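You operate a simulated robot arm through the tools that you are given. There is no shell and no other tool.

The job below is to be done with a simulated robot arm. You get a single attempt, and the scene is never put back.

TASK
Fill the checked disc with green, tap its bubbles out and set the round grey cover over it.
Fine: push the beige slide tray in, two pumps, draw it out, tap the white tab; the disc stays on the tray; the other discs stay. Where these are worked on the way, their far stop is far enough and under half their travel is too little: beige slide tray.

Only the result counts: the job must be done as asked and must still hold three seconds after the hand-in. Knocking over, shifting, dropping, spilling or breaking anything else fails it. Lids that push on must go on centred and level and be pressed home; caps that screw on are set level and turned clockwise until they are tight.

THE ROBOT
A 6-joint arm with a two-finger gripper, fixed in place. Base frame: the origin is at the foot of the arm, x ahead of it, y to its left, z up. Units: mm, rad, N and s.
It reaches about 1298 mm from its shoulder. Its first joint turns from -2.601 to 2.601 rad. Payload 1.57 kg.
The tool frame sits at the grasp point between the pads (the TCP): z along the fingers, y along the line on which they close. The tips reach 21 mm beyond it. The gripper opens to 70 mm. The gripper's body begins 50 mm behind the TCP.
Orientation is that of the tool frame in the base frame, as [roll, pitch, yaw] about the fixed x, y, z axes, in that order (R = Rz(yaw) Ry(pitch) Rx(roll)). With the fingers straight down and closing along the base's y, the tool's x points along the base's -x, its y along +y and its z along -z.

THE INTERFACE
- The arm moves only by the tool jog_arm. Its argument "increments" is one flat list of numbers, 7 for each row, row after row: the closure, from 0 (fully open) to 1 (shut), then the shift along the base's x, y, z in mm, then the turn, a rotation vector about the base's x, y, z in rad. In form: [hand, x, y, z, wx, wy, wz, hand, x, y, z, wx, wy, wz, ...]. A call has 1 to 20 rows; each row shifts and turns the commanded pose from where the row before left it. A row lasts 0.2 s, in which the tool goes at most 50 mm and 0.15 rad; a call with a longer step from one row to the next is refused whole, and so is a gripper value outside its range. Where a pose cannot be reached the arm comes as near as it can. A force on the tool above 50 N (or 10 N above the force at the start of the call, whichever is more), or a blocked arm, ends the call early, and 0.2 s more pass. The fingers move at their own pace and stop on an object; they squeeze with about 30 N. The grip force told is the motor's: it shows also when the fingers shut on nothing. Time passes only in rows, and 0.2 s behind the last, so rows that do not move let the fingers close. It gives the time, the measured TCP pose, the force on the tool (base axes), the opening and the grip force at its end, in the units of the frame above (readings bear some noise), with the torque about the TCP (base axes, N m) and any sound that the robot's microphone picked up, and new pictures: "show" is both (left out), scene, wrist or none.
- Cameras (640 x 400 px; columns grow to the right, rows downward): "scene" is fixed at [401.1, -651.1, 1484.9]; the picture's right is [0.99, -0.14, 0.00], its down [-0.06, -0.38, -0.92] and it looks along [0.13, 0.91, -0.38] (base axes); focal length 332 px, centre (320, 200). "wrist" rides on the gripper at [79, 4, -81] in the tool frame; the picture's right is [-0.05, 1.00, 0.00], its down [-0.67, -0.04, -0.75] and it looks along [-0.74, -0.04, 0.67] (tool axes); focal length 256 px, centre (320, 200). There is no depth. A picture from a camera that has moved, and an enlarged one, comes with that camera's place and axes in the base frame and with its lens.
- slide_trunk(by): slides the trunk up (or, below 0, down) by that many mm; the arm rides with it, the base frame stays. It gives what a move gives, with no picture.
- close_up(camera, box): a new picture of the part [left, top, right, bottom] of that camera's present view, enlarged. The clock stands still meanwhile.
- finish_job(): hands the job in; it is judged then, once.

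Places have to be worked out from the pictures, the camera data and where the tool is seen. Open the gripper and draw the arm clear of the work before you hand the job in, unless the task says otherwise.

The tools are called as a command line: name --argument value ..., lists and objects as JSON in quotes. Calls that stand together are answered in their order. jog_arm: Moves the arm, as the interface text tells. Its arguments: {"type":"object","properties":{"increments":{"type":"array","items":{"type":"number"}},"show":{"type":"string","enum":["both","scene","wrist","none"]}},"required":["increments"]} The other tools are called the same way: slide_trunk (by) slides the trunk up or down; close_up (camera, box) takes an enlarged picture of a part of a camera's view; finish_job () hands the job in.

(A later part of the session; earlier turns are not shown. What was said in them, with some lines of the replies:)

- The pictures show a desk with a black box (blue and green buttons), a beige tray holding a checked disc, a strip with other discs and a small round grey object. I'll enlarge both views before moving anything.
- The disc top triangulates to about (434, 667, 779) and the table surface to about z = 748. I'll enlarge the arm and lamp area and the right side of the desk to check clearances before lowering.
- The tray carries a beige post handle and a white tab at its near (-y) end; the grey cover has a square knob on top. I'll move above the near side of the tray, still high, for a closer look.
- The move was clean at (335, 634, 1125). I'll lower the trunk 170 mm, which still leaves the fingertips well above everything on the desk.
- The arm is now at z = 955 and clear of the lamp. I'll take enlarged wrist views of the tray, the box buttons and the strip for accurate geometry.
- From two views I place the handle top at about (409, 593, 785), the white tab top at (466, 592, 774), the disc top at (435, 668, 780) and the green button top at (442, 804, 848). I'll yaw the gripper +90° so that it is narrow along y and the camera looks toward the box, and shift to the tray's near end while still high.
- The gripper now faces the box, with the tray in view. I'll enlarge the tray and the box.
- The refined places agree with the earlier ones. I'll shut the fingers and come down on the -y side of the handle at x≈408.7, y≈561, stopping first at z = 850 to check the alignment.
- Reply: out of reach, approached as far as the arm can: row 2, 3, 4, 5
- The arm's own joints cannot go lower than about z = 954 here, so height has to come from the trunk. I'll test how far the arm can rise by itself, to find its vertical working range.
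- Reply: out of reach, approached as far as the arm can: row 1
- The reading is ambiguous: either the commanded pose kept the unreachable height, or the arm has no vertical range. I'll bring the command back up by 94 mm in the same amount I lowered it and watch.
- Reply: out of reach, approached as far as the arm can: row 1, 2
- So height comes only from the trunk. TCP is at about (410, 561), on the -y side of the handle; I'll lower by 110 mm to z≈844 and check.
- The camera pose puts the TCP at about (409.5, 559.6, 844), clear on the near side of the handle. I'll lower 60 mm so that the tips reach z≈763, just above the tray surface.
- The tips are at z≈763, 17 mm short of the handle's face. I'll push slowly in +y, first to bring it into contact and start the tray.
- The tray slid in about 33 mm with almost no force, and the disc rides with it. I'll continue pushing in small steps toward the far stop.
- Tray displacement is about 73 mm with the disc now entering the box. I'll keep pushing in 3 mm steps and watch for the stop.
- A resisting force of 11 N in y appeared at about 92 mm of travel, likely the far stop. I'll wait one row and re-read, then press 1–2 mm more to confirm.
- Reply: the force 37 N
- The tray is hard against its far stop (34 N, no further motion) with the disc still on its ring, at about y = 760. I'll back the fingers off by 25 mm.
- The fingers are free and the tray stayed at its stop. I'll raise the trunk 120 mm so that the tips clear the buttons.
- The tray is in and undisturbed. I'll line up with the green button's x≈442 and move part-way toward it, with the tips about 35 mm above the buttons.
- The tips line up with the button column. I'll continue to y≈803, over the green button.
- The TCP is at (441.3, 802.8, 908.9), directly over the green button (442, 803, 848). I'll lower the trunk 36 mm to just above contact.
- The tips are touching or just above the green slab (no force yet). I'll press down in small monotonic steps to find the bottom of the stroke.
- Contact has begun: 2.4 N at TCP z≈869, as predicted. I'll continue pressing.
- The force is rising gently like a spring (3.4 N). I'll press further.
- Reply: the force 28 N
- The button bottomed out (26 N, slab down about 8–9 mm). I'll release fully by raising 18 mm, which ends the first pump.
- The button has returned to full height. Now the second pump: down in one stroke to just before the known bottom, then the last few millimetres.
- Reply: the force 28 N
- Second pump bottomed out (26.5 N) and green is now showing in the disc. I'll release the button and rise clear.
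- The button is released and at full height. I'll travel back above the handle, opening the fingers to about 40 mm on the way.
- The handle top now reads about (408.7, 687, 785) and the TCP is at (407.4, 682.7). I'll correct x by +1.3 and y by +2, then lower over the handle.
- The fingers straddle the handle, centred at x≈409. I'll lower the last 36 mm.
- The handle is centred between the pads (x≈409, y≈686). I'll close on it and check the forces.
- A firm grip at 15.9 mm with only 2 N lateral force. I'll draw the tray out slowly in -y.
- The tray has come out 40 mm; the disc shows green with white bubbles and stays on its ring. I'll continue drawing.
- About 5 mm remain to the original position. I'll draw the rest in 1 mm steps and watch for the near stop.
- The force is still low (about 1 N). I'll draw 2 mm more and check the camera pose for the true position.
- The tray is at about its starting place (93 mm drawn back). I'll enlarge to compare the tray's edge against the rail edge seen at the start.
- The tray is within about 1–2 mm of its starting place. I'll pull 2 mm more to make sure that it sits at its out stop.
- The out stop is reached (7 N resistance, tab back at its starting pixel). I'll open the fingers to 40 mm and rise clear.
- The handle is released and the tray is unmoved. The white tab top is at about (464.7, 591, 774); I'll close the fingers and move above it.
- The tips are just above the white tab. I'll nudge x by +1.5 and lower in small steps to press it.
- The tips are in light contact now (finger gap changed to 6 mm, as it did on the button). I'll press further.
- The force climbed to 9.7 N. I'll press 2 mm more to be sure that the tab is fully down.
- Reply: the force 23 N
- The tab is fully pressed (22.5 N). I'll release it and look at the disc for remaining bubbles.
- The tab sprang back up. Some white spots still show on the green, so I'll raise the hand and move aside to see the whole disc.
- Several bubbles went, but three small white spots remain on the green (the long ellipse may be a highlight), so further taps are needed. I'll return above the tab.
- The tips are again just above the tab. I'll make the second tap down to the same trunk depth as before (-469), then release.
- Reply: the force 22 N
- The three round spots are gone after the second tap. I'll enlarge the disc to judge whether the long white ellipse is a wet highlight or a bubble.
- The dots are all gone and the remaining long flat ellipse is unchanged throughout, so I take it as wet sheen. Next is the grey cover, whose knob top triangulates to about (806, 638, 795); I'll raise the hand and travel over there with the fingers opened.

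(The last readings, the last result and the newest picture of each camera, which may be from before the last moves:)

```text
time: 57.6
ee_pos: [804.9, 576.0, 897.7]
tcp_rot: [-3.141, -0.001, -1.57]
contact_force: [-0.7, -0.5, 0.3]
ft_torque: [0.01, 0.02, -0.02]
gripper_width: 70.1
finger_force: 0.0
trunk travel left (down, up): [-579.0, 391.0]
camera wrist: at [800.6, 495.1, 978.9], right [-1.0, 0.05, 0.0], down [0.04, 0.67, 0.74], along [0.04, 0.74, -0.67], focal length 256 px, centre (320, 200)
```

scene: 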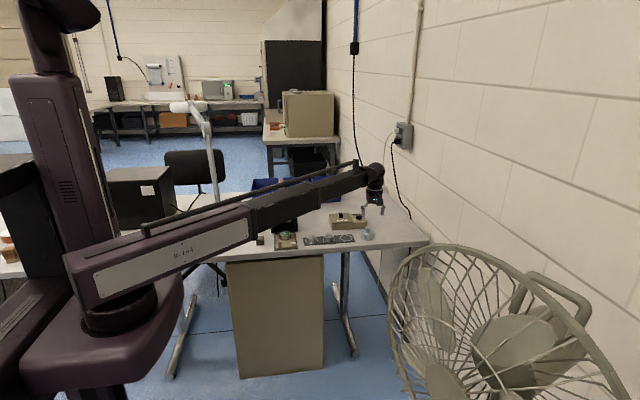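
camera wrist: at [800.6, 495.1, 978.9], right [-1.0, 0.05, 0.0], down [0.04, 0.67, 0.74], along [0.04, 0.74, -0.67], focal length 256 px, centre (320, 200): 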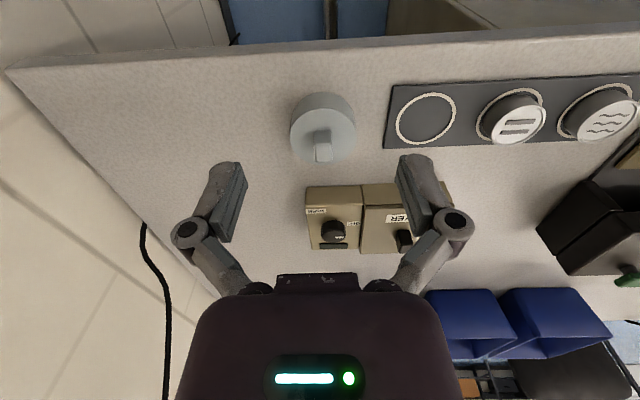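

The cover is in view with its block knob. I'll enlarge it from both cameras.

close_up --camera "wrist" --box '[270, 75, 380, 175]'

close_up --camera "scene" --box '[340, 215, 390, 250]'

```text
4.00 times, centred on (325, 125) of wrist
camera zoom: at [800.6, 495.1, 978.9], right [-1.0, 0.05, 0.0], down [0.04, 0.67, 0.74], along [0.04, 0.74, -0.67], focal length 1024 px, centre (300, 500)
```

zoom: 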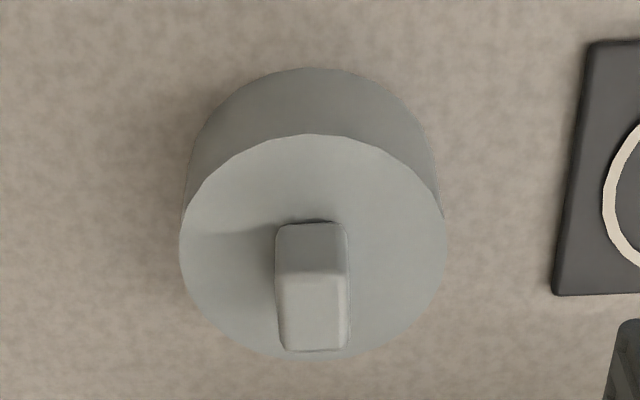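

```text
11.43 times, centred on (365, 232) of scene
camera zoom: at [401.1, -651.1, 1484.9], right [0.99, -0.14, 0.0], down [-0.06, -0.38, -0.92], along [0.13, 0.91, -0.38], focal length 3789 px, centre (-194, -171)
```

zoom: 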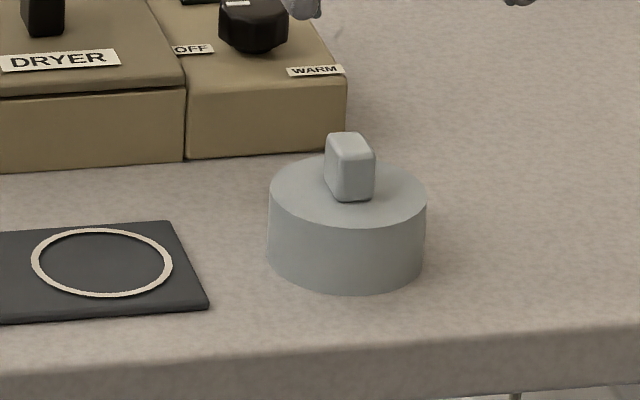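

The cover top is at about (804, 633.7, 780), 59.5 mm across, with a knob 15 mm wide in x and 21 mm in y, reaching z≈801. For precise centring I'll first go back and view the disc from the same relative pose, so that camera errors cancel out.

jog_arm --increments '[0, -20, 0, 0, 0, 0, 0, 0, -40, 0, 0, 0, 0, 0, 0, -45, 0, 0, 0, 0, 0, 0, -45, 0, 0, 0, 0, 0, 0, -45, 4, 0, 0, 0, 0, 0, -45, 6, 0, 0, 0, 0, 0, -45, 8, 0, 0, 0, 0, 0, -45, 8, 0, 0, 0, 0, 0, -29, 6, 0, 0, 0, 0, 0, -10, 2, 0, 0, 0, 0, 0, 0, 0, 0, 0, 0, 0]' --show "wrist"

close_up --camera "wrist" --box '[270, 75, 380, 175]'

close_up --camera "scene" --box '[265, 215, 315, 250]'

```text
time: 60.0
ee_pos: [436.4, 609.4, 898.4]
tcp_rot: [3.141, 0.001, -1.572]
contact_force: [0.3, -0.1, 0.5]
ft_torque: [0.01, -0.01, -0.04]
gripper_width: 69.9
finger_force: 0.2
trunk travel left (down, up): [-579.0, 391.0]
camera wrist: at [431.7, 528.7, 978.9], right [-1.0, 0.05, 0.0], down [0.04, 0.67, 0.74], along [0.04, 0.74, -0.67], focal length 256 px, centre (320, 200)
```

wrist: 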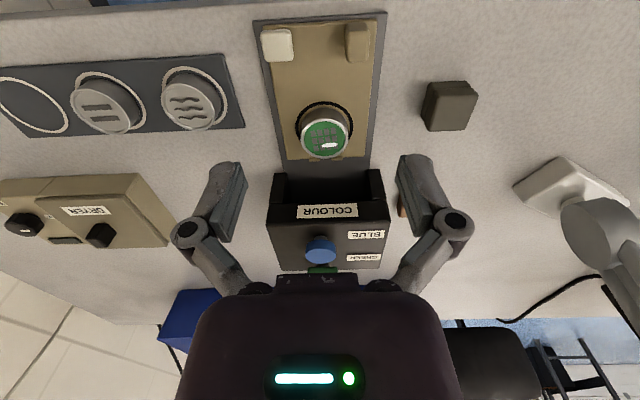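

```text
4.00 times, centred on (325, 125) of wrist
camera zoom: at [431.7, 528.7, 978.9], right [-1.0, 0.05, 0.0], down [0.04, 0.67, 0.74], along [0.04, 0.74, -0.67], focal length 1024 px, centre (300, 500)
```

zoom: 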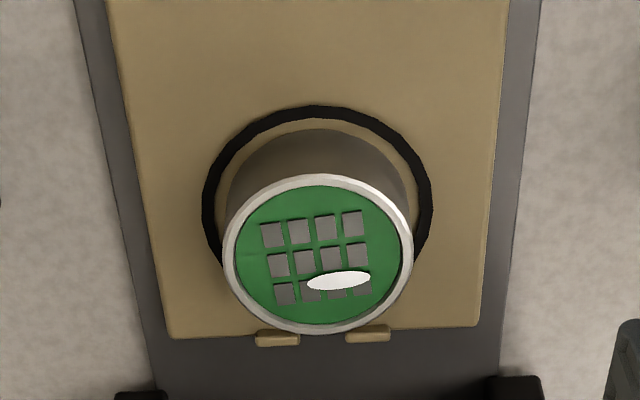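

```text
11.43 times, centred on (290, 232) of scene
camera zoom: at [401.1, -651.1, 1484.9], right [0.99, -0.14, 0.0], down [-0.06, -0.38, -0.92], along [0.13, 0.91, -0.38], focal length 3789 px, centre (663, -171)
```

zoom: 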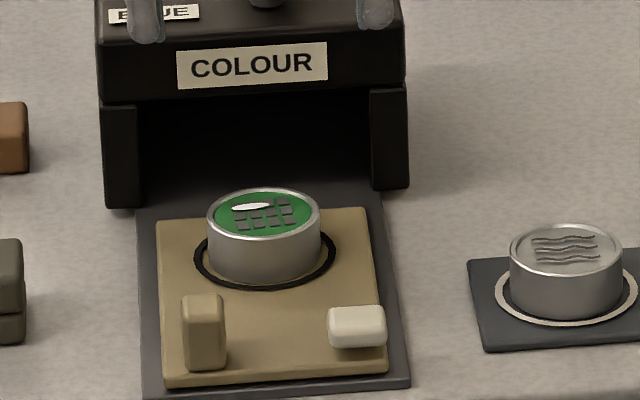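

The disc is clean green with only the sheen, and from the same relative pose I get the disc centre at about (434.7, 668.2) against the cover centre at (804.7, 633.7), both with their tops near z = 780. I'll go back above the cover with the TCP on its centre.

jog_arm --increments '[0, 20, 0, 0, 0, 0, 0, 0, 40, 0, 0, 0, 0, 0, 0, 45, 0, 0, 0, 0, 0, 0, 45, 0, 0, 0, 0, 0, 0, 45, 0, 0, 0, 0, 0, 0, 45, 3, 0, 0, 0, 0, 0, 45, 6, 0, 0, 0, 0, 0, 45, 8, 0, 0, 0, 0, 0, 29, 6, 0, 0, 0, 0, 0, 10, 3, 0, 0, 0, 0, 0, 0, 0, 0, 0, 0, 0]' --show "wrist"

close_up --camera "wrist" --box '[240, 0, 400, 150]'

close_up --camera "scene" --box '[335, 190, 400, 250]'

```text
time: 62.4
ee_pos: [805.3, 638.0, 897.4]
tcp_rot: [-3.14, -0.001, -1.57]
contact_force: [-0.5, 0.2, -0.1]
ft_torque: [-0.01, 0.0, 0.0]
gripper_width: 70.2
finger_force: 0.2
trunk travel left (down, up): [-579.0, 391.0]
camera wrist: at [800.7, 556.6, 978.9], right [-1.0, 0.05, 0.0], down [0.04, 0.67, 0.74], along [0.04, 0.74, -0.67], focal length 256 px, centre (320, 200)
```

wrist: 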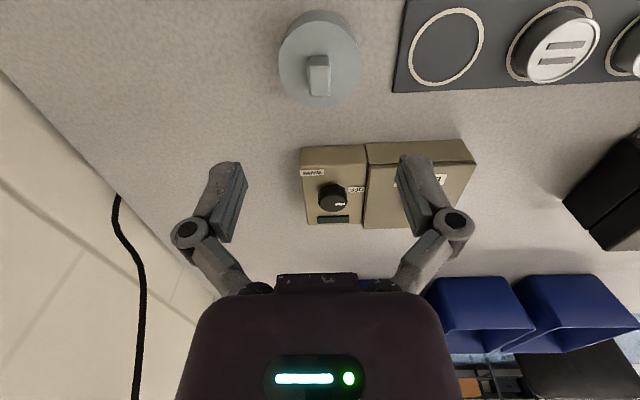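

```text
2.67 times, centred on (320, 75) of wrist
camera zoom: at [800.7, 556.6, 978.9], right [-1.0, 0.05, 0.0], down [0.04, 0.67, 0.74], along [0.04, 0.74, -0.67], focal length 683 px, centre (320, 533)
```

zoom: 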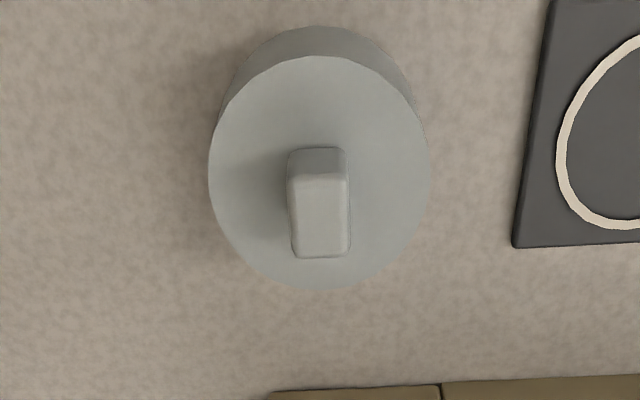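

```text
6.67 times, centred on (368, 220) of scene
camera zoom: at [401.1, -651.1, 1484.9], right [0.99, -0.14, 0.0], down [-0.06, -0.38, -0.92], along [0.13, 0.91, -0.38], focal length 2210 px, centre (3, 67)
```

zoom: 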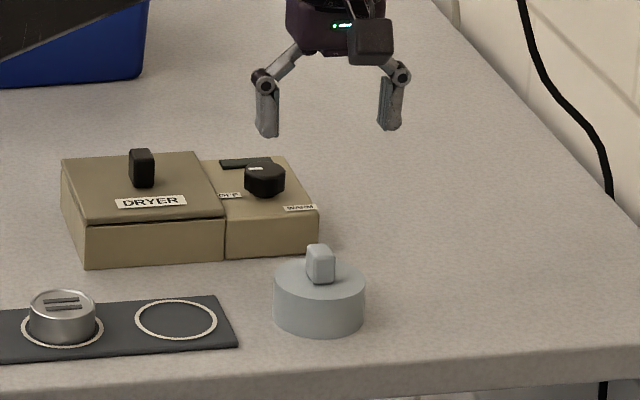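

The cover centre works out to (804.8, 633.9) and the TCP is at (804.7, 635.6). I'll shift y by -1.7 and come down partway.

jog_arm --increments '[0.2, 0.1, -1.7, 0, 0, 0, 0, 0.2, 0, 0, 0, 0, 0, 0]' --show "none"

slide_trunk --by -65

close_up --camera "wrist" --box '[200, 40, 440, 240]'

close_up --camera "scene" --box '[335, 190, 400, 250]'

```text
time: 63.0
ee_pos: [806.0, 634.8, 897.9]
tcp_rot: [-3.142, 0.0, -1.571]
contact_force: [0.0, 0.5, -1.2]
ft_torque: [0.06, 0.02, -0.01]
gripper_width: 56.3
finger_force: 0.0
trunk travel left (down, up): [-579.0, 391.0]
```

```text
time: 64.0
ee_pos: [805.4, 635.4, 832.6]
tcp_rot: [3.142, 0.001, -1.569]
contact_force: [0.5, -0.3, -0.2]
ft_torque: [-0.01, 0.01, 0.01]
gripper_width: 56.0
finger_force: 0.1
trunk travel left (down, up): [-514.0, 456.0]
```

```text
2.00 times, centred on (320, 140) of wrist
camera zoom: at [800.8, 555.1, 914.0], right [-1.0, 0.05, 0.0], down [0.04, 0.67, 0.74], along [0.04, 0.74, -0.67], focal length 512 px, centre (320, 320)
```

zoom: 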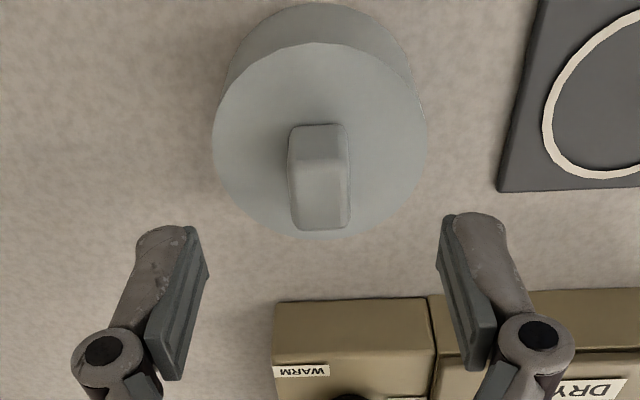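

```text
6.67 times, centred on (368, 220) of scene
camera zoom: at [401.1, -651.1, 1484.9], right [0.99, -0.14, 0.0], down [-0.06, -0.38, -0.92], along [0.13, 0.91, -0.38], focal length 2210 px, centre (3, 67)
```

zoom: 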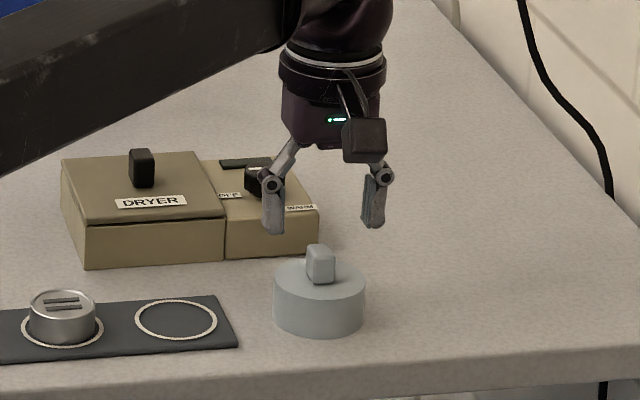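

Alignment is good: cover centre (804.7, 633.4), TCP (804.8, 634.1). I'll lower 29 mm so that the tips stop about 3 mm above the cover's top.

slide_trunk --by -29

close_up --camera "wrist" --box '[200, 40, 440, 240]'

close_up --camera "scene" --box '[345, 215, 390, 250]'

```text
time: 64.8
ee_pos: [805.8, 635.3, 802.6]
tcp_rot: [3.141, 0.001, -1.57]
contact_force: [0.6, 0.4, 0.9]
ft_torque: [0.02, -0.02, -0.02]
gripper_width: 55.9
finger_force: 0.1
trunk travel left (down, up): [-485.0, 485.0]
```

```text
2.00 times, centred on (320, 140) of wrist
camera zoom: at [800.8, 555.1, 885.0], right [-1.0, 0.05, 0.0], down [0.04, 0.67, 0.74], along [0.04, 0.74, -0.67], focal length 512 px, centre (320, 320)
```

zoom: 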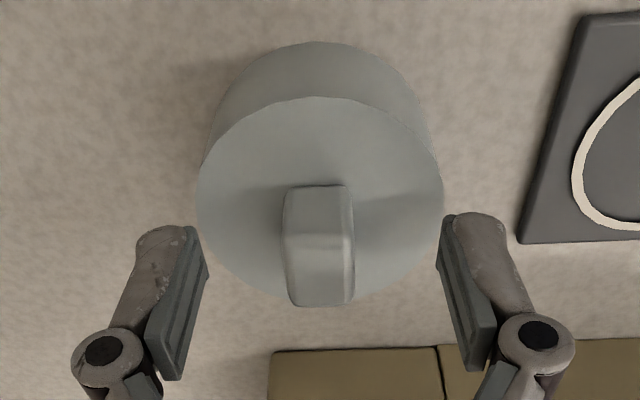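

```text
11.43 times, centred on (368, 232) of scene
camera zoom: at [401.1, -651.1, 1484.9], right [0.99, -0.14, 0.0], down [-0.06, -0.38, -0.92], along [0.13, 0.91, -0.38], focal length 3789 px, centre (-223, -171)
```

zoom: 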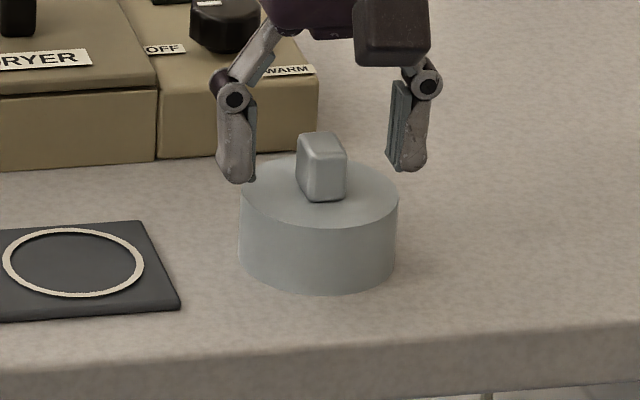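

The tips are about 3–4 mm above the cover's top with the knob midway between them. I'll close on the knob.

jog_arm --increments '[0.5, 0, 0, 0, 0, 0, 0, 0.7, 0, 0, 0, 0, 0, 0, 0.78, 0, 0, 0, 0, 0, 0, 1, 0, 0, 0, 0, 0, 0, 1, 0, 0, 0, 0, 0, 0]' --show "wrist"

close_up --camera "scene" --box '[345, 215, 390, 250]'

close_up --camera "wrist" --box '[200, 40, 440, 240]'

```text
time: 66.0
ee_pos: [805.1, 634.5, 802.9]
tcp_rot: [3.141, 0.0, -1.57]
contact_force: [-0.1, -0.6, 0.1]
ft_torque: [0.0, 0.04, 0.02]
gripper_width: 15.1
finger_force: 30.2
trunk travel left (down, up): [-485.0, 485.0]
camera wrist: at [800.8, 555.2, 884.9], right [-1.0, 0.05, 0.0], down [0.04, 0.67, 0.74], along [0.04, 0.74, -0.67], focal length 256 px, centre (320, 200)
```

wrist: 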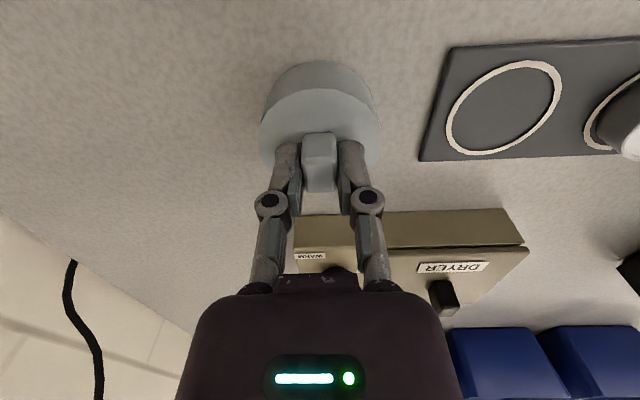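

```text
11.43 times, centred on (368, 232) of scene
camera zoom: at [401.1, -651.1, 1484.9], right [0.99, -0.14, 0.0], down [-0.06, -0.38, -0.92], along [0.13, 0.91, -0.38], focal length 3789 px, centre (-223, -171)
```

zoom: 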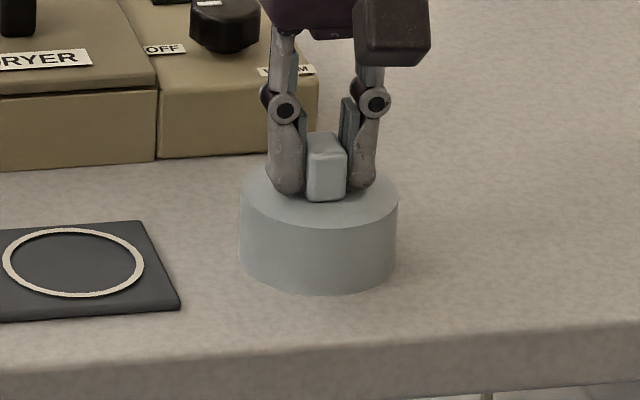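

```text
2.00 times, centred on (320, 140) of wrist
camera zoom: at [800.8, 555.2, 884.9], right [-1.0, 0.05, 0.0], down [0.04, 0.67, 0.74], along [0.04, 0.74, -0.67], focal length 512 px, centre (320, 320)
```

zoom: 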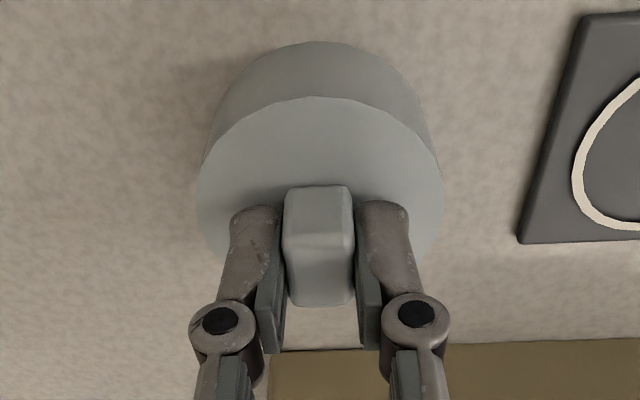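

The knob is held (15.1 mm, 30 N) and the cover did not shift. I'll lift 20 mm first to check that it hangs level.

slide_trunk --by 20

close_up --camera "scene" --box '[345, 205, 390, 250]'

close_up --camera "wrist" --box '[200, 40, 440, 240]'

```text
time: 66.6
ee_pos: [805.5, 636.5, 823.7]
tcp_rot: [3.141, 0.001, -1.572]
contact_force: [0.5, -0.2, -0.9]
ft_torque: [-0.01, 0.0, -0.01]
gripper_width: 15.0
finger_force: 29.7
trunk travel left (down, up): [-505.0, 465.0]
```

```text
8.89 times, centred on (368, 228) of scene
camera zoom: at [401.1, -651.1, 1484.9], right [0.99, -0.14, 0.0], down [-0.06, -0.38, -0.92], along [0.13, 0.91, -0.38], focal length 2947 px, centre (-102, -44)
```

zoom: 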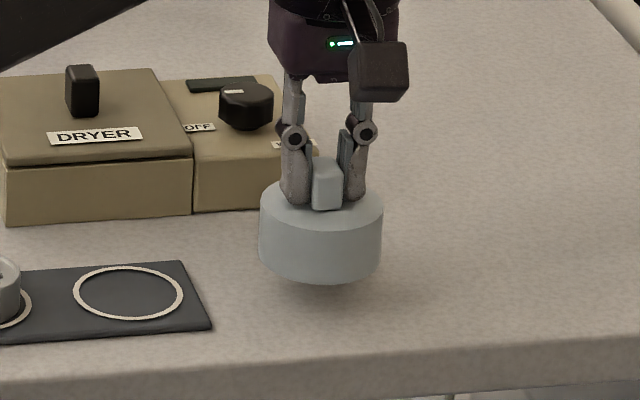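

```text
2.00 times, centred on (320, 140) of wrist
camera zoom: at [800.9, 555.2, 904.8], right [-1.0, 0.05, 0.0], down [0.04, 0.67, 0.74], along [0.04, 0.74, -0.67], focal length 512 px, centre (320, 320)
```

zoom: 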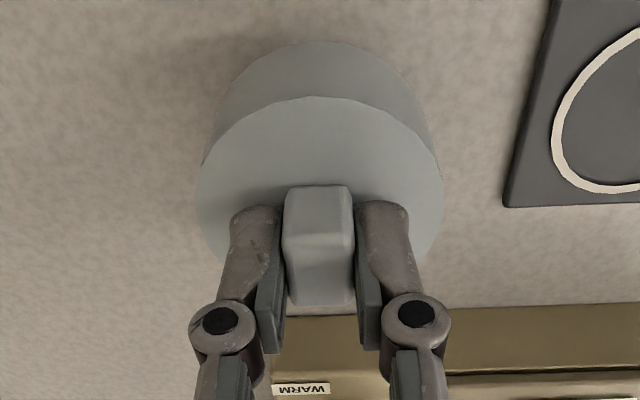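

The cover lifted level with a steady grip. I'll raise it another 60 mm for the transfer.

slide_trunk --by 60

jog_arm --increments '[1, -8, 0, 0, 0, 0, 0, 1, -16, 0, 0, 0, 0, 0, 1, -24, 0, 0, 0, 0, 0, 1, -30, 0, 0, 0, 0, 0, 1, -30, 0, 0, 0, 0, 0, 1, -30, 0, 0, 0, 0, 0, 1, -30, 0, 0, 0, 0, 0, 1, -30, 0, 0, 0, 0, 0, 1, -30, 3, 0, 0, 0, 0, 1, -28, 6, 0, 0, 0, 0, 1, -24, 6, 0, 0, 0, 0, 1, -22, 6, 0, 0, 0, 0, 1, -20, 5, 0, 0, 0, 0, 1, -16, 4, 0, 0, 0, 0, 1, -12, 2, 0, 0, 0, 0, 1, -8, 1, 0, 0, 0, 0, 1, -4, 0, 0, 0, 0, 0, 1, 0, 0, 0, 0, 0, 0]' --show "both"

```text
time: 67.6
ee_pos: [804.4, 636.4, 883.4]
tcp_rot: [3.141, 0.001, -1.572]
contact_force: [-0.6, 0.6, -1.0]
ft_torque: [0.07, 0.01, 0.01]
gripper_width: 14.8
finger_force: 30.1
trunk travel left (down, up): [-565.0, 405.0]
```

```text
time: 71.4
ee_pos: [440.7, 669.3, 884.0]
tcp_rot: [-3.14, 0.002, -1.572]
contact_force: [0.2, 0.4, -0.2]
ft_torque: [-0.05, 0.02, -0.01]
gripper_width: 14.9
finger_force: 29.9
trunk travel left (down, up): [-565.0, 405.0]
camera wrist: at [438.3, 589.0, 964.9], right [-1.0, 0.05, 0.0], down [0.04, 0.67, 0.74], along [0.04, 0.74, -0.67], focal length 256 px, centre (320, 200)
```

scene: 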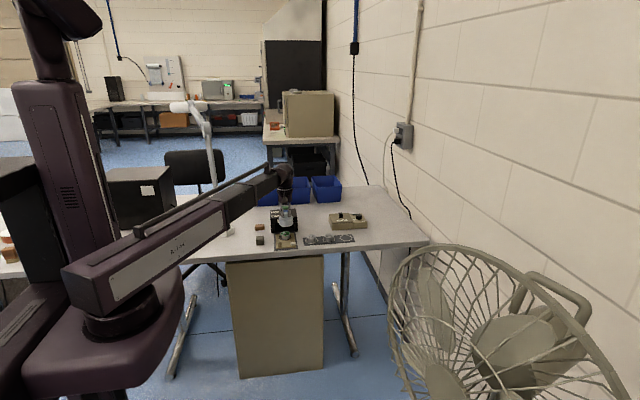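
wrist: 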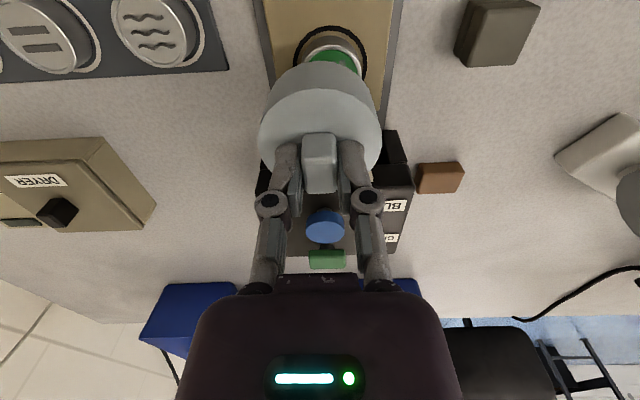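

The cover is over the tray; TCP is at (442.3, 668.0). I'll shift to x≈435.2, y≈668.6 and check the alignment against the disc.

jog_arm --increments '[1, -3, 0.3, 0, 0, 0, 0, 1, -3, 0.3, 0, 0, 0, 0, 1, -1.1, 0, 0, 0, 0, 0, 1, 0, 0, 0, 0, 0, 0, 1, 0, 0, 0, 0, 0, 0]' --show "none"

slide_trunk --by -30

close_up --camera "scene" --box '[265, 210, 315, 250]'

close_up --camera "wrist" --box '[230, 0, 410, 150]'

```text
time: 72.6
ee_pos: [435.6, 669.5, 883.6]
tcp_rot: [-3.141, 0.0, -1.569]
contact_force: [-0.5, -0.1, -0.5]
ft_torque: [-0.03, -0.02, -0.02]
gripper_width: 15.1
finger_force: 29.8
trunk travel left (down, up): [-565.0, 405.0]
```

```text
time: 73.4
ee_pos: [435.1, 669.5, 854.2]
tcp_rot: [3.141, -0.001, -1.571]
contact_force: [-1.6, -0.7, 0.0]
ft_torque: [0.02, 0.02, -0.02]
gripper_width: 14.9
finger_force: 30.1
trunk travel left (down, up): [-535.0, 435.0]
```

```text
10.00 times, centred on (290, 230) of scene
camera zoom: at [401.1, -651.1, 1484.9], right [0.99, -0.14, 0.0], down [-0.06, -0.38, -0.92], along [0.13, 0.91, -0.38], focal length 3315 px, centre (620, -100)
```

zoom: 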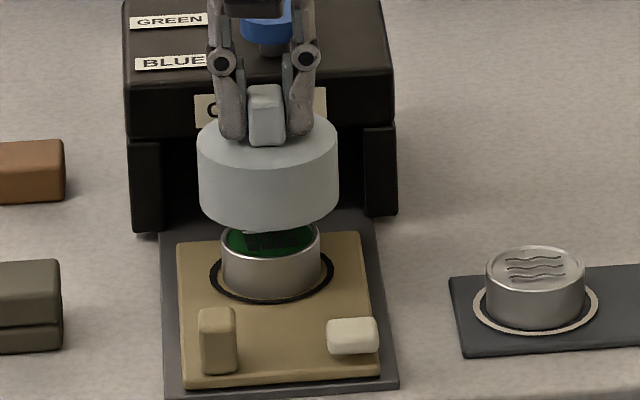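

```text
2.67 times, centred on (320, 75) of wrist
camera zoom: at [431.4, 589.4, 935.0], right [-1.0, 0.05, 0.0], down [0.04, 0.67, 0.74], along [0.04, 0.74, -0.67], focal length 683 px, centre (320, 533)
```

zoom: 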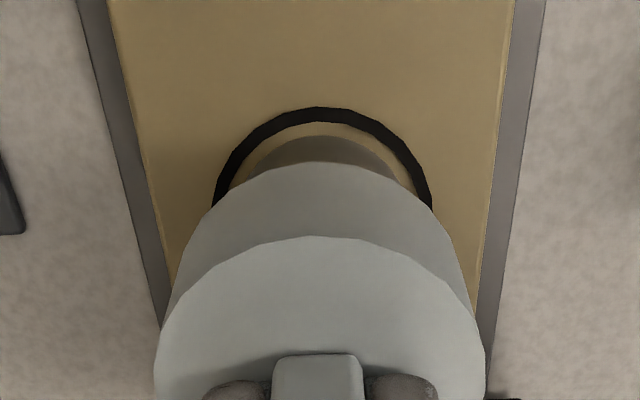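

The wrist view gives the ring centre at x≈434.6 and the cover at x≈435.2, and the scene view agrees that the cover is about 0.7 mm too far in +x. I'll correct that and lower to just above the disc's rim.

jog_arm --increments '[1, -0.7, 0.2, 0, 0, 0, 0, 1, 0, 0, 0, 0, 0, 0]' --show "none"

slide_trunk --by -14

close_up --camera "scene" --box '[272, 215, 306, 245]'

close_up --camera "wrist" --box '[230, 0, 410, 150]'

```text
time: 74.0
ee_pos: [435.0, 669.1, 853.6]
tcp_rot: [-3.14, 0.001, -1.571]
contact_force: [0.0, 0.7, -0.1]
ft_torque: [0.0, 0.01, 0.01]
gripper_width: 15.3
finger_force: 30.1
trunk travel left (down, up): [-535.0, 435.0]
```

```text
time: 74.6
ee_pos: [434.5, 670.3, 839.5]
tcp_rot: [-3.141, 0.0, -1.571]
contact_force: [0.4, 0.0, 0.3]
ft_torque: [-0.03, 0.01, -0.01]
gripper_width: 14.9
finger_force: 29.8
trunk travel left (down, up): [-521.0, 449.0]
```

```text
13.33 times, centred on (289, 230) of scene
camera zoom: at [401.1, -651.1, 1484.9], right [0.99, -0.14, 0.0], down [-0.06, -0.38, -0.92], along [0.13, 0.91, -0.38], focal length 4421 px, centre (733, -200)
```

zoom: 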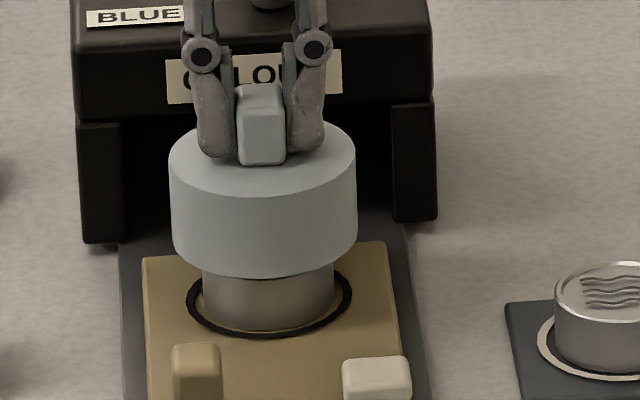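

```text
2.67 times, centred on (320, 75) of wrist
camera zoom: at [430.7, 589.9, 920.9], right [-1.0, 0.05, 0.0], down [0.04, 0.67, 0.74], along [0.04, 0.74, -0.67], focal length 683 px, centre (320, 533)
```

zoom: 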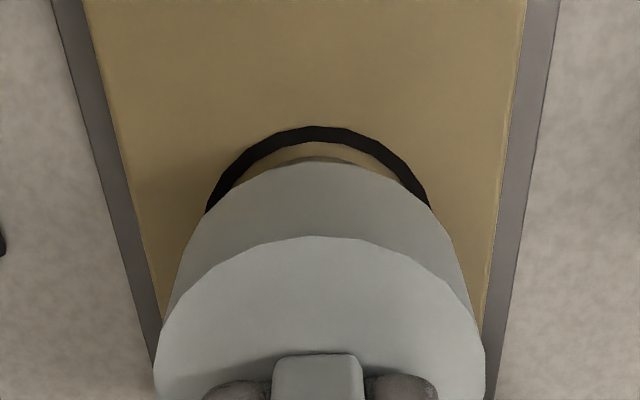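

The cover and disc columns in the scene now agree to within about 0.2 mm and y agrees to within about 0.7 mm. I'll lower over the disc in small steps, reading the force.

slide_trunk --by -8

slide_trunk --by -5

close_up --camera "scene" --box '[272, 215, 306, 245]'

close_up --camera "wrist" --box '[230, 0, 410, 150]'

```text
time: 75.2
ee_pos: [435.1, 670.6, 831.0]
tcp_rot: [3.14, -0.002, -1.57]
contact_force: [0.2, 1.0, 0.0]
ft_torque: [0.0, -0.01, -0.01]
gripper_width: 14.9
finger_force: 29.7
trunk travel left (down, up): [-513.0, 457.0]
```

```text
time: 75.7
ee_pos: [435.1, 670.6, 826.8]
tcp_rot: [-3.141, 0.0, -1.572]
contact_force: [0.5, -1.0, -0.5]
ft_torque: [-0.04, 0.04, 0.02]
gripper_width: 14.9
finger_force: 30.4
trunk travel left (down, up): [-508.0, 462.0]
```

```text
13.33 times, centred on (289, 230) of scene
camera zoom: at [401.1, -651.1, 1484.9], right [0.99, -0.14, 0.0], down [-0.06, -0.38, -0.92], along [0.13, 0.91, -0.38], focal length 4421 px, centre (733, -200)
```

zoom: 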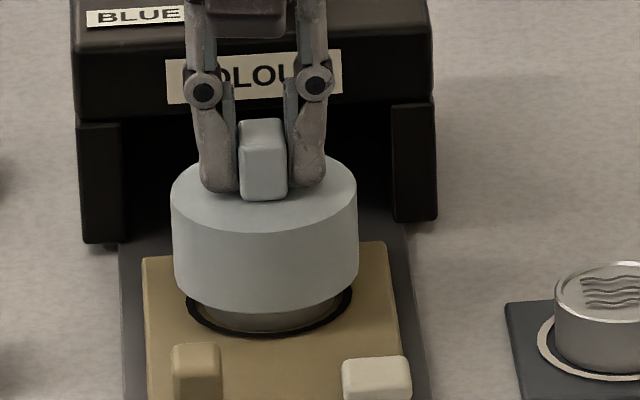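

```text
2.67 times, centred on (320, 75) of wrist
camera zoom: at [430.7, 589.9, 907.9], right [-1.0, 0.05, 0.0], down [0.04, 0.67, 0.74], along [0.04, 0.74, -0.67], focal length 683 px, centre (320, 533)
```

zoom: 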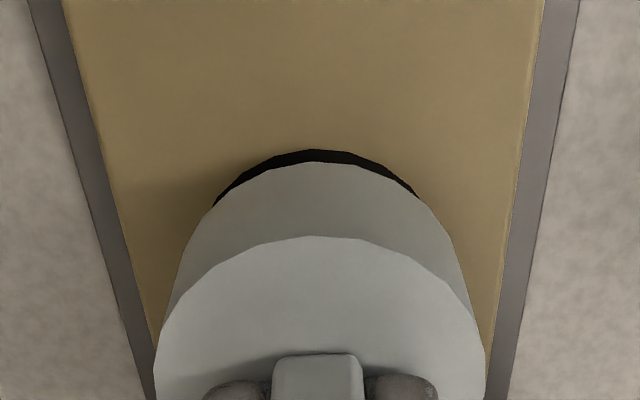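

No force, and the cover's rim is already below the disc's top, so it is passing around the disc freely. I'll continue down.

slide_trunk --by -7

slide_trunk --by -3

close_up --camera "scene" --box '[272, 215, 306, 245]'

```text
time: 76.3
ee_pos: [434.1, 670.5, 819.1]
tcp_rot: [3.142, 0.0, -1.57]
contact_force: [-0.4, -0.3, -1.0]
ft_torque: [-0.02, 0.01, 0.01]
gripper_width: 14.6
finger_force: 30.1
trunk travel left (down, up): [-501.0, 469.0]
```

```text
time: 76.8
ee_pos: [434.6, 669.3, 816.2]
tcp_rot: [3.141, 0.001, -1.571]
contact_force: [-0.8, 0.6, -0.7]
ft_torque: [-0.03, 0.02, -0.01]
gripper_width: 14.9
finger_force: 29.9
trunk travel left (down, up): [-498.0, 472.0]
```

```text
13.33 times, centred on (289, 230) of scene
camera zoom: at [401.1, -651.1, 1484.9], right [0.99, -0.14, 0.0], down [-0.06, -0.38, -0.92], along [0.13, 0.91, -0.38], focal length 4421 px, centre (733, -200)
```

zoom: 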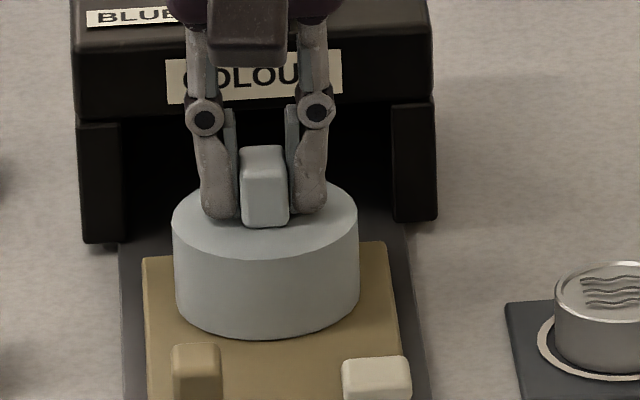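

The rim is a few millimetres above the tray and the ring is nearly hidden. I'll lower in 1.5 mm steps until contact.

slide_trunk --by -1.5

slide_trunk --by -1.5

```text
time: 77.3
ee_pos: [435.2, 670.7, 815.3]
tcp_rot: [3.141, -0.001, -1.571]
contact_force: [1.6, 1.1, 7.4]
ft_torque: [-0.07, 0.0, 0.0]
gripper_width: 15.0
finger_force: 30.1
trunk travel left (down, up): [-497.0, 473.0]
```

```text
time: 77.8
ee_pos: [434.9, 670.1, 814.7]
tcp_rot: [-3.141, 0.002, -1.571]
contact_force: [4.7, 5.4, 20.9]
ft_torque: [0.12, -0.09, 0.01]
gripper_width: 15.0
finger_force: 29.9
trunk travel left (down, up): [-495.0, 475.0]
```

Contact at trunk -497 with 21 N when pressed 2 mm further. I'll check in both views whether the rim sits flat on the tray.

close_up --camera "scene" --box '[272, 215, 306, 245]'

close_up --camera "wrist" --box '[220, 20, 420, 170]'

```text
13.33 times, centred on (289, 230) of scene
camera zoom: at [401.1, -651.1, 1484.9], right [0.99, -0.14, 0.0], down [-0.06, -0.38, -0.92], along [0.13, 0.91, -0.38], focal length 4421 px, centre (733, -200)
```

zoom: 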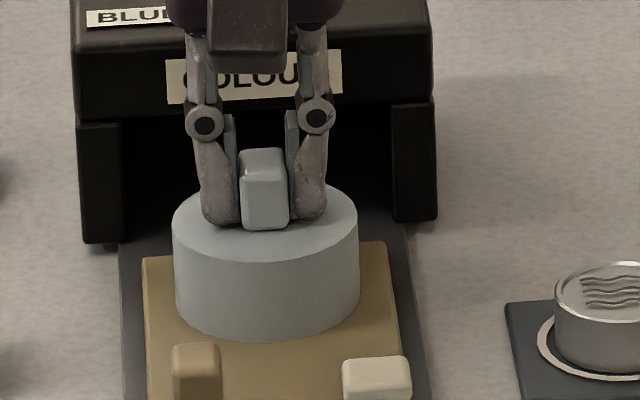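

```text
2.67 times, centred on (320, 95) of wrist
camera zoom: at [430.5, 589.5, 895.9], right [-1.0, 0.05, 0.0], down [0.03, 0.66, 0.75], along [0.04, 0.75, -0.67], focal length 683 px, centre (320, 480)
```

zoom: 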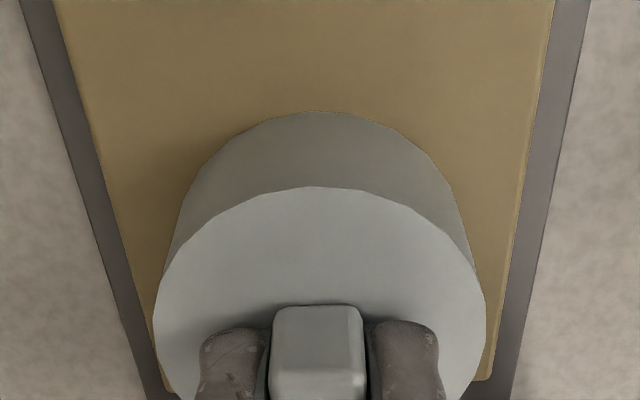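

The cover sits flat on the tray with the ring fully hidden beneath it, pressed home at 21 N. I'll relieve the pressure by 2 mm, then open the fingers gently.

slide_trunk --by 2

jog_arm --increments '[0.7, 0, 0, 0, 0, 0, 0, 0.5, 0, 0, 0, 0, 0, 0, 0.3, 0, 0, 0, 0, 0, 0, 0.2, 0, 0, 0, 0, 0, 0]' --show "wrist"

close_up --camera "scene" --box '[272, 215, 306, 245]'

```text
time: 78.3
ee_pos: [434.4, 669.5, 815.8]
tcp_rot: [-3.14, 0.0, -1.571]
contact_force: [-0.7, -0.5, -0.4]
ft_torque: [0.01, -0.02, 0.02]
gripper_width: 15.0
finger_force: 29.9
trunk travel left (down, up): [-497.0, 473.0]
```

```text
time: 79.3
ee_pos: [434.5, 670.3, 816.0]
tcp_rot: [-3.14, -0.002, -1.572]
contact_force: [-0.6, 1.2, 0.3]
ft_torque: [0.01, 0.02, -0.04]
gripper_width: 56.2
finger_force: 0.0
trunk travel left (down, up): [-497.0, 473.0]
camera wrist: at [430.7, 590.0, 896.9], right [-1.0, 0.05, 0.0], down [0.04, 0.67, 0.74], along [0.04, 0.74, -0.67], focal length 256 px, centre (320, 200)
```

wrist: 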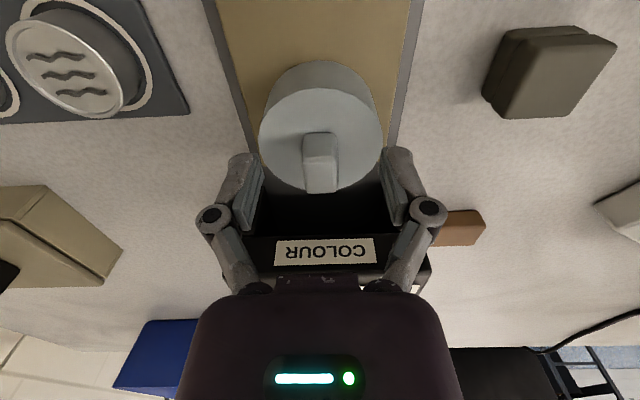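

```text
13.33 times, centred on (289, 230) of scene
camera zoom: at [401.1, -651.1, 1484.9], right [0.99, -0.14, 0.0], down [-0.06, -0.38, -0.92], along [0.13, 0.91, -0.38], focal length 4421 px, centre (733, -200)
```

zoom: 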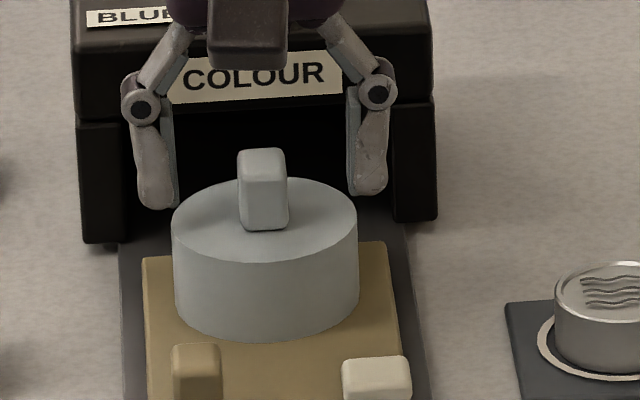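

The cover stands level and centred on its own. I'll raise the hand straight up, well clear of it.

slide_trunk --by 110

jog_arm --increments '[0, -10, -20, 0, 0, 0, 0, 0, -20, -30, 0, 0, 0, 0, 0, -25, -30, 0, 0, 0, 0, 0, -20, -30, 0, 0, 0, 0, 0, -10, -20, 0, 0, 0, 0, 0, 0, 0, 0, 0, 0, 0]' --show "both"

close_up --camera "scene" --box '[250, 195, 350, 255]'

close_up --camera "scene" --box '[272, 215, 306, 250]'

```text
time: 80.7
ee_pos: [435.6, 670.3, 925.2]
tcp_rot: [3.141, 0.001, -1.571]
contact_force: [-0.6, -0.7, 0.2]
ft_torque: [0.0, 0.0, -0.02]
gripper_width: 56.1
finger_force: 0.1
trunk travel left (down, up): [-607.0, 363.0]
```

```text
time: 82.1
ee_pos: [350.7, 541.2, 927.7]
tcp_rot: [3.14, 0.0, -1.572]
contact_force: [0.8, -0.2, 0.4]
ft_torque: [0.01, 0.02, -0.04]
gripper_width: 69.8
finger_force: 0.1
trunk travel left (down, up): [-607.0, 363.0]
camera wrist: at [346.0, 461.4, 1006.9], right [-1.0, 0.05, 0.0], down [0.04, 0.67, 0.74], along [0.04, 0.74, -0.67], focal length 256 px, centre (320, 200)
```

scene: 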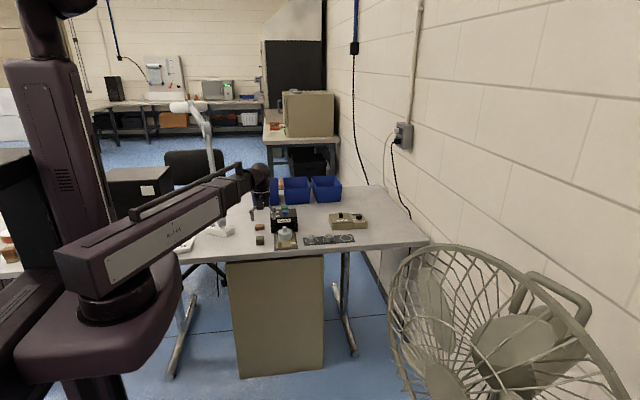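
wrist: 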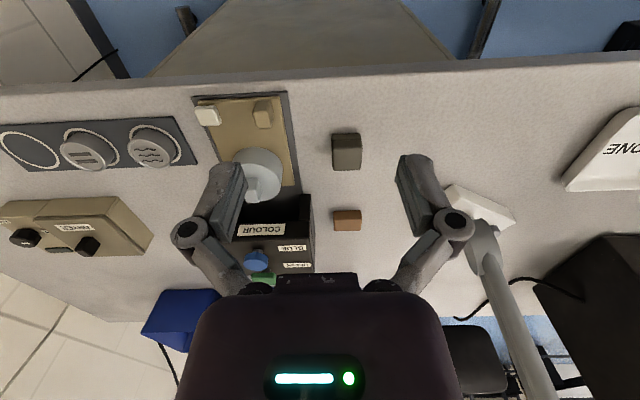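

```text
6.40 times, centred on (300, 225) of scene
camera zoom: at [401.1, -651.1, 1484.9], right [0.99, -0.14, 0.0], down [-0.06, -0.38, -0.92], along [0.13, 0.91, -0.38], focal length 2122 px, centre (448, 40)
```

zoom: 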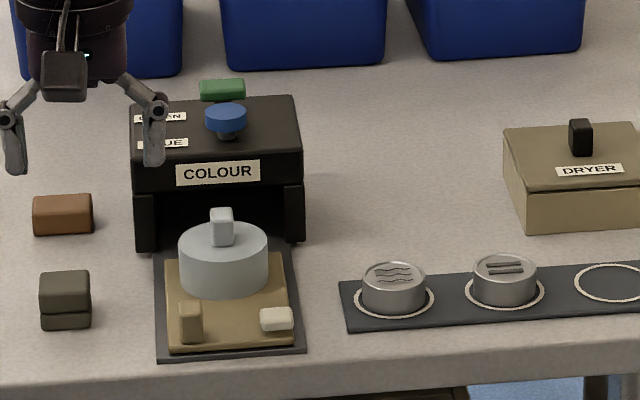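

```text
11.43 times, centred on (289, 232) of scene
camera zoom: at [401.1, -651.1, 1484.9], right [0.99, -0.14, 0.0], down [-0.06, -0.38, -0.92], along [0.13, 0.91, -0.38], focal length 3789 px, centre (674, -171)
```

zoom: 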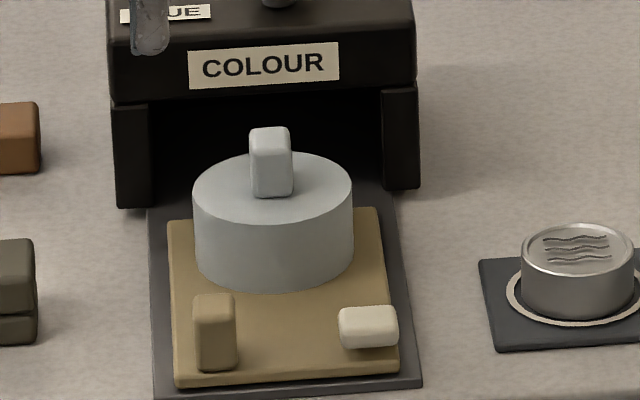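

The tray is fully out with the cover level and centred over the filled disc. The other discs and objects are where they started, and the hand is open and clear, so I'll hand the job in.

finish_job

```text
The job is handed in.
```

I've handed the job in: the checked disc is filled with green, its bubbles are tapped out, and the grey cover is on it. I haven't been told how it was judged.

- **Filling:** I pushed the beige tray in to its far stop, about 92 mm. I then pumped the green button twice, to the bottom and fully back up each time.
- **Drawing out:** The tray is back at its out stop, and the disc stayed on it.
- **Bubbles:** I tapped the white tab twice, because three bubbles were left after the first tap. No round bubbles showed after the second. One long white mark stayed the same throughout, so I took it for wet sheen and did not tap again.
- **Cover:** The cover is level on the tray, centred over the disc to within about 1 mm. I pressed it against a hard stop at about 21 N before letting go.

The last pictures showed the other discs and the nearby objects where they started. The gripper was open and clear of the work.
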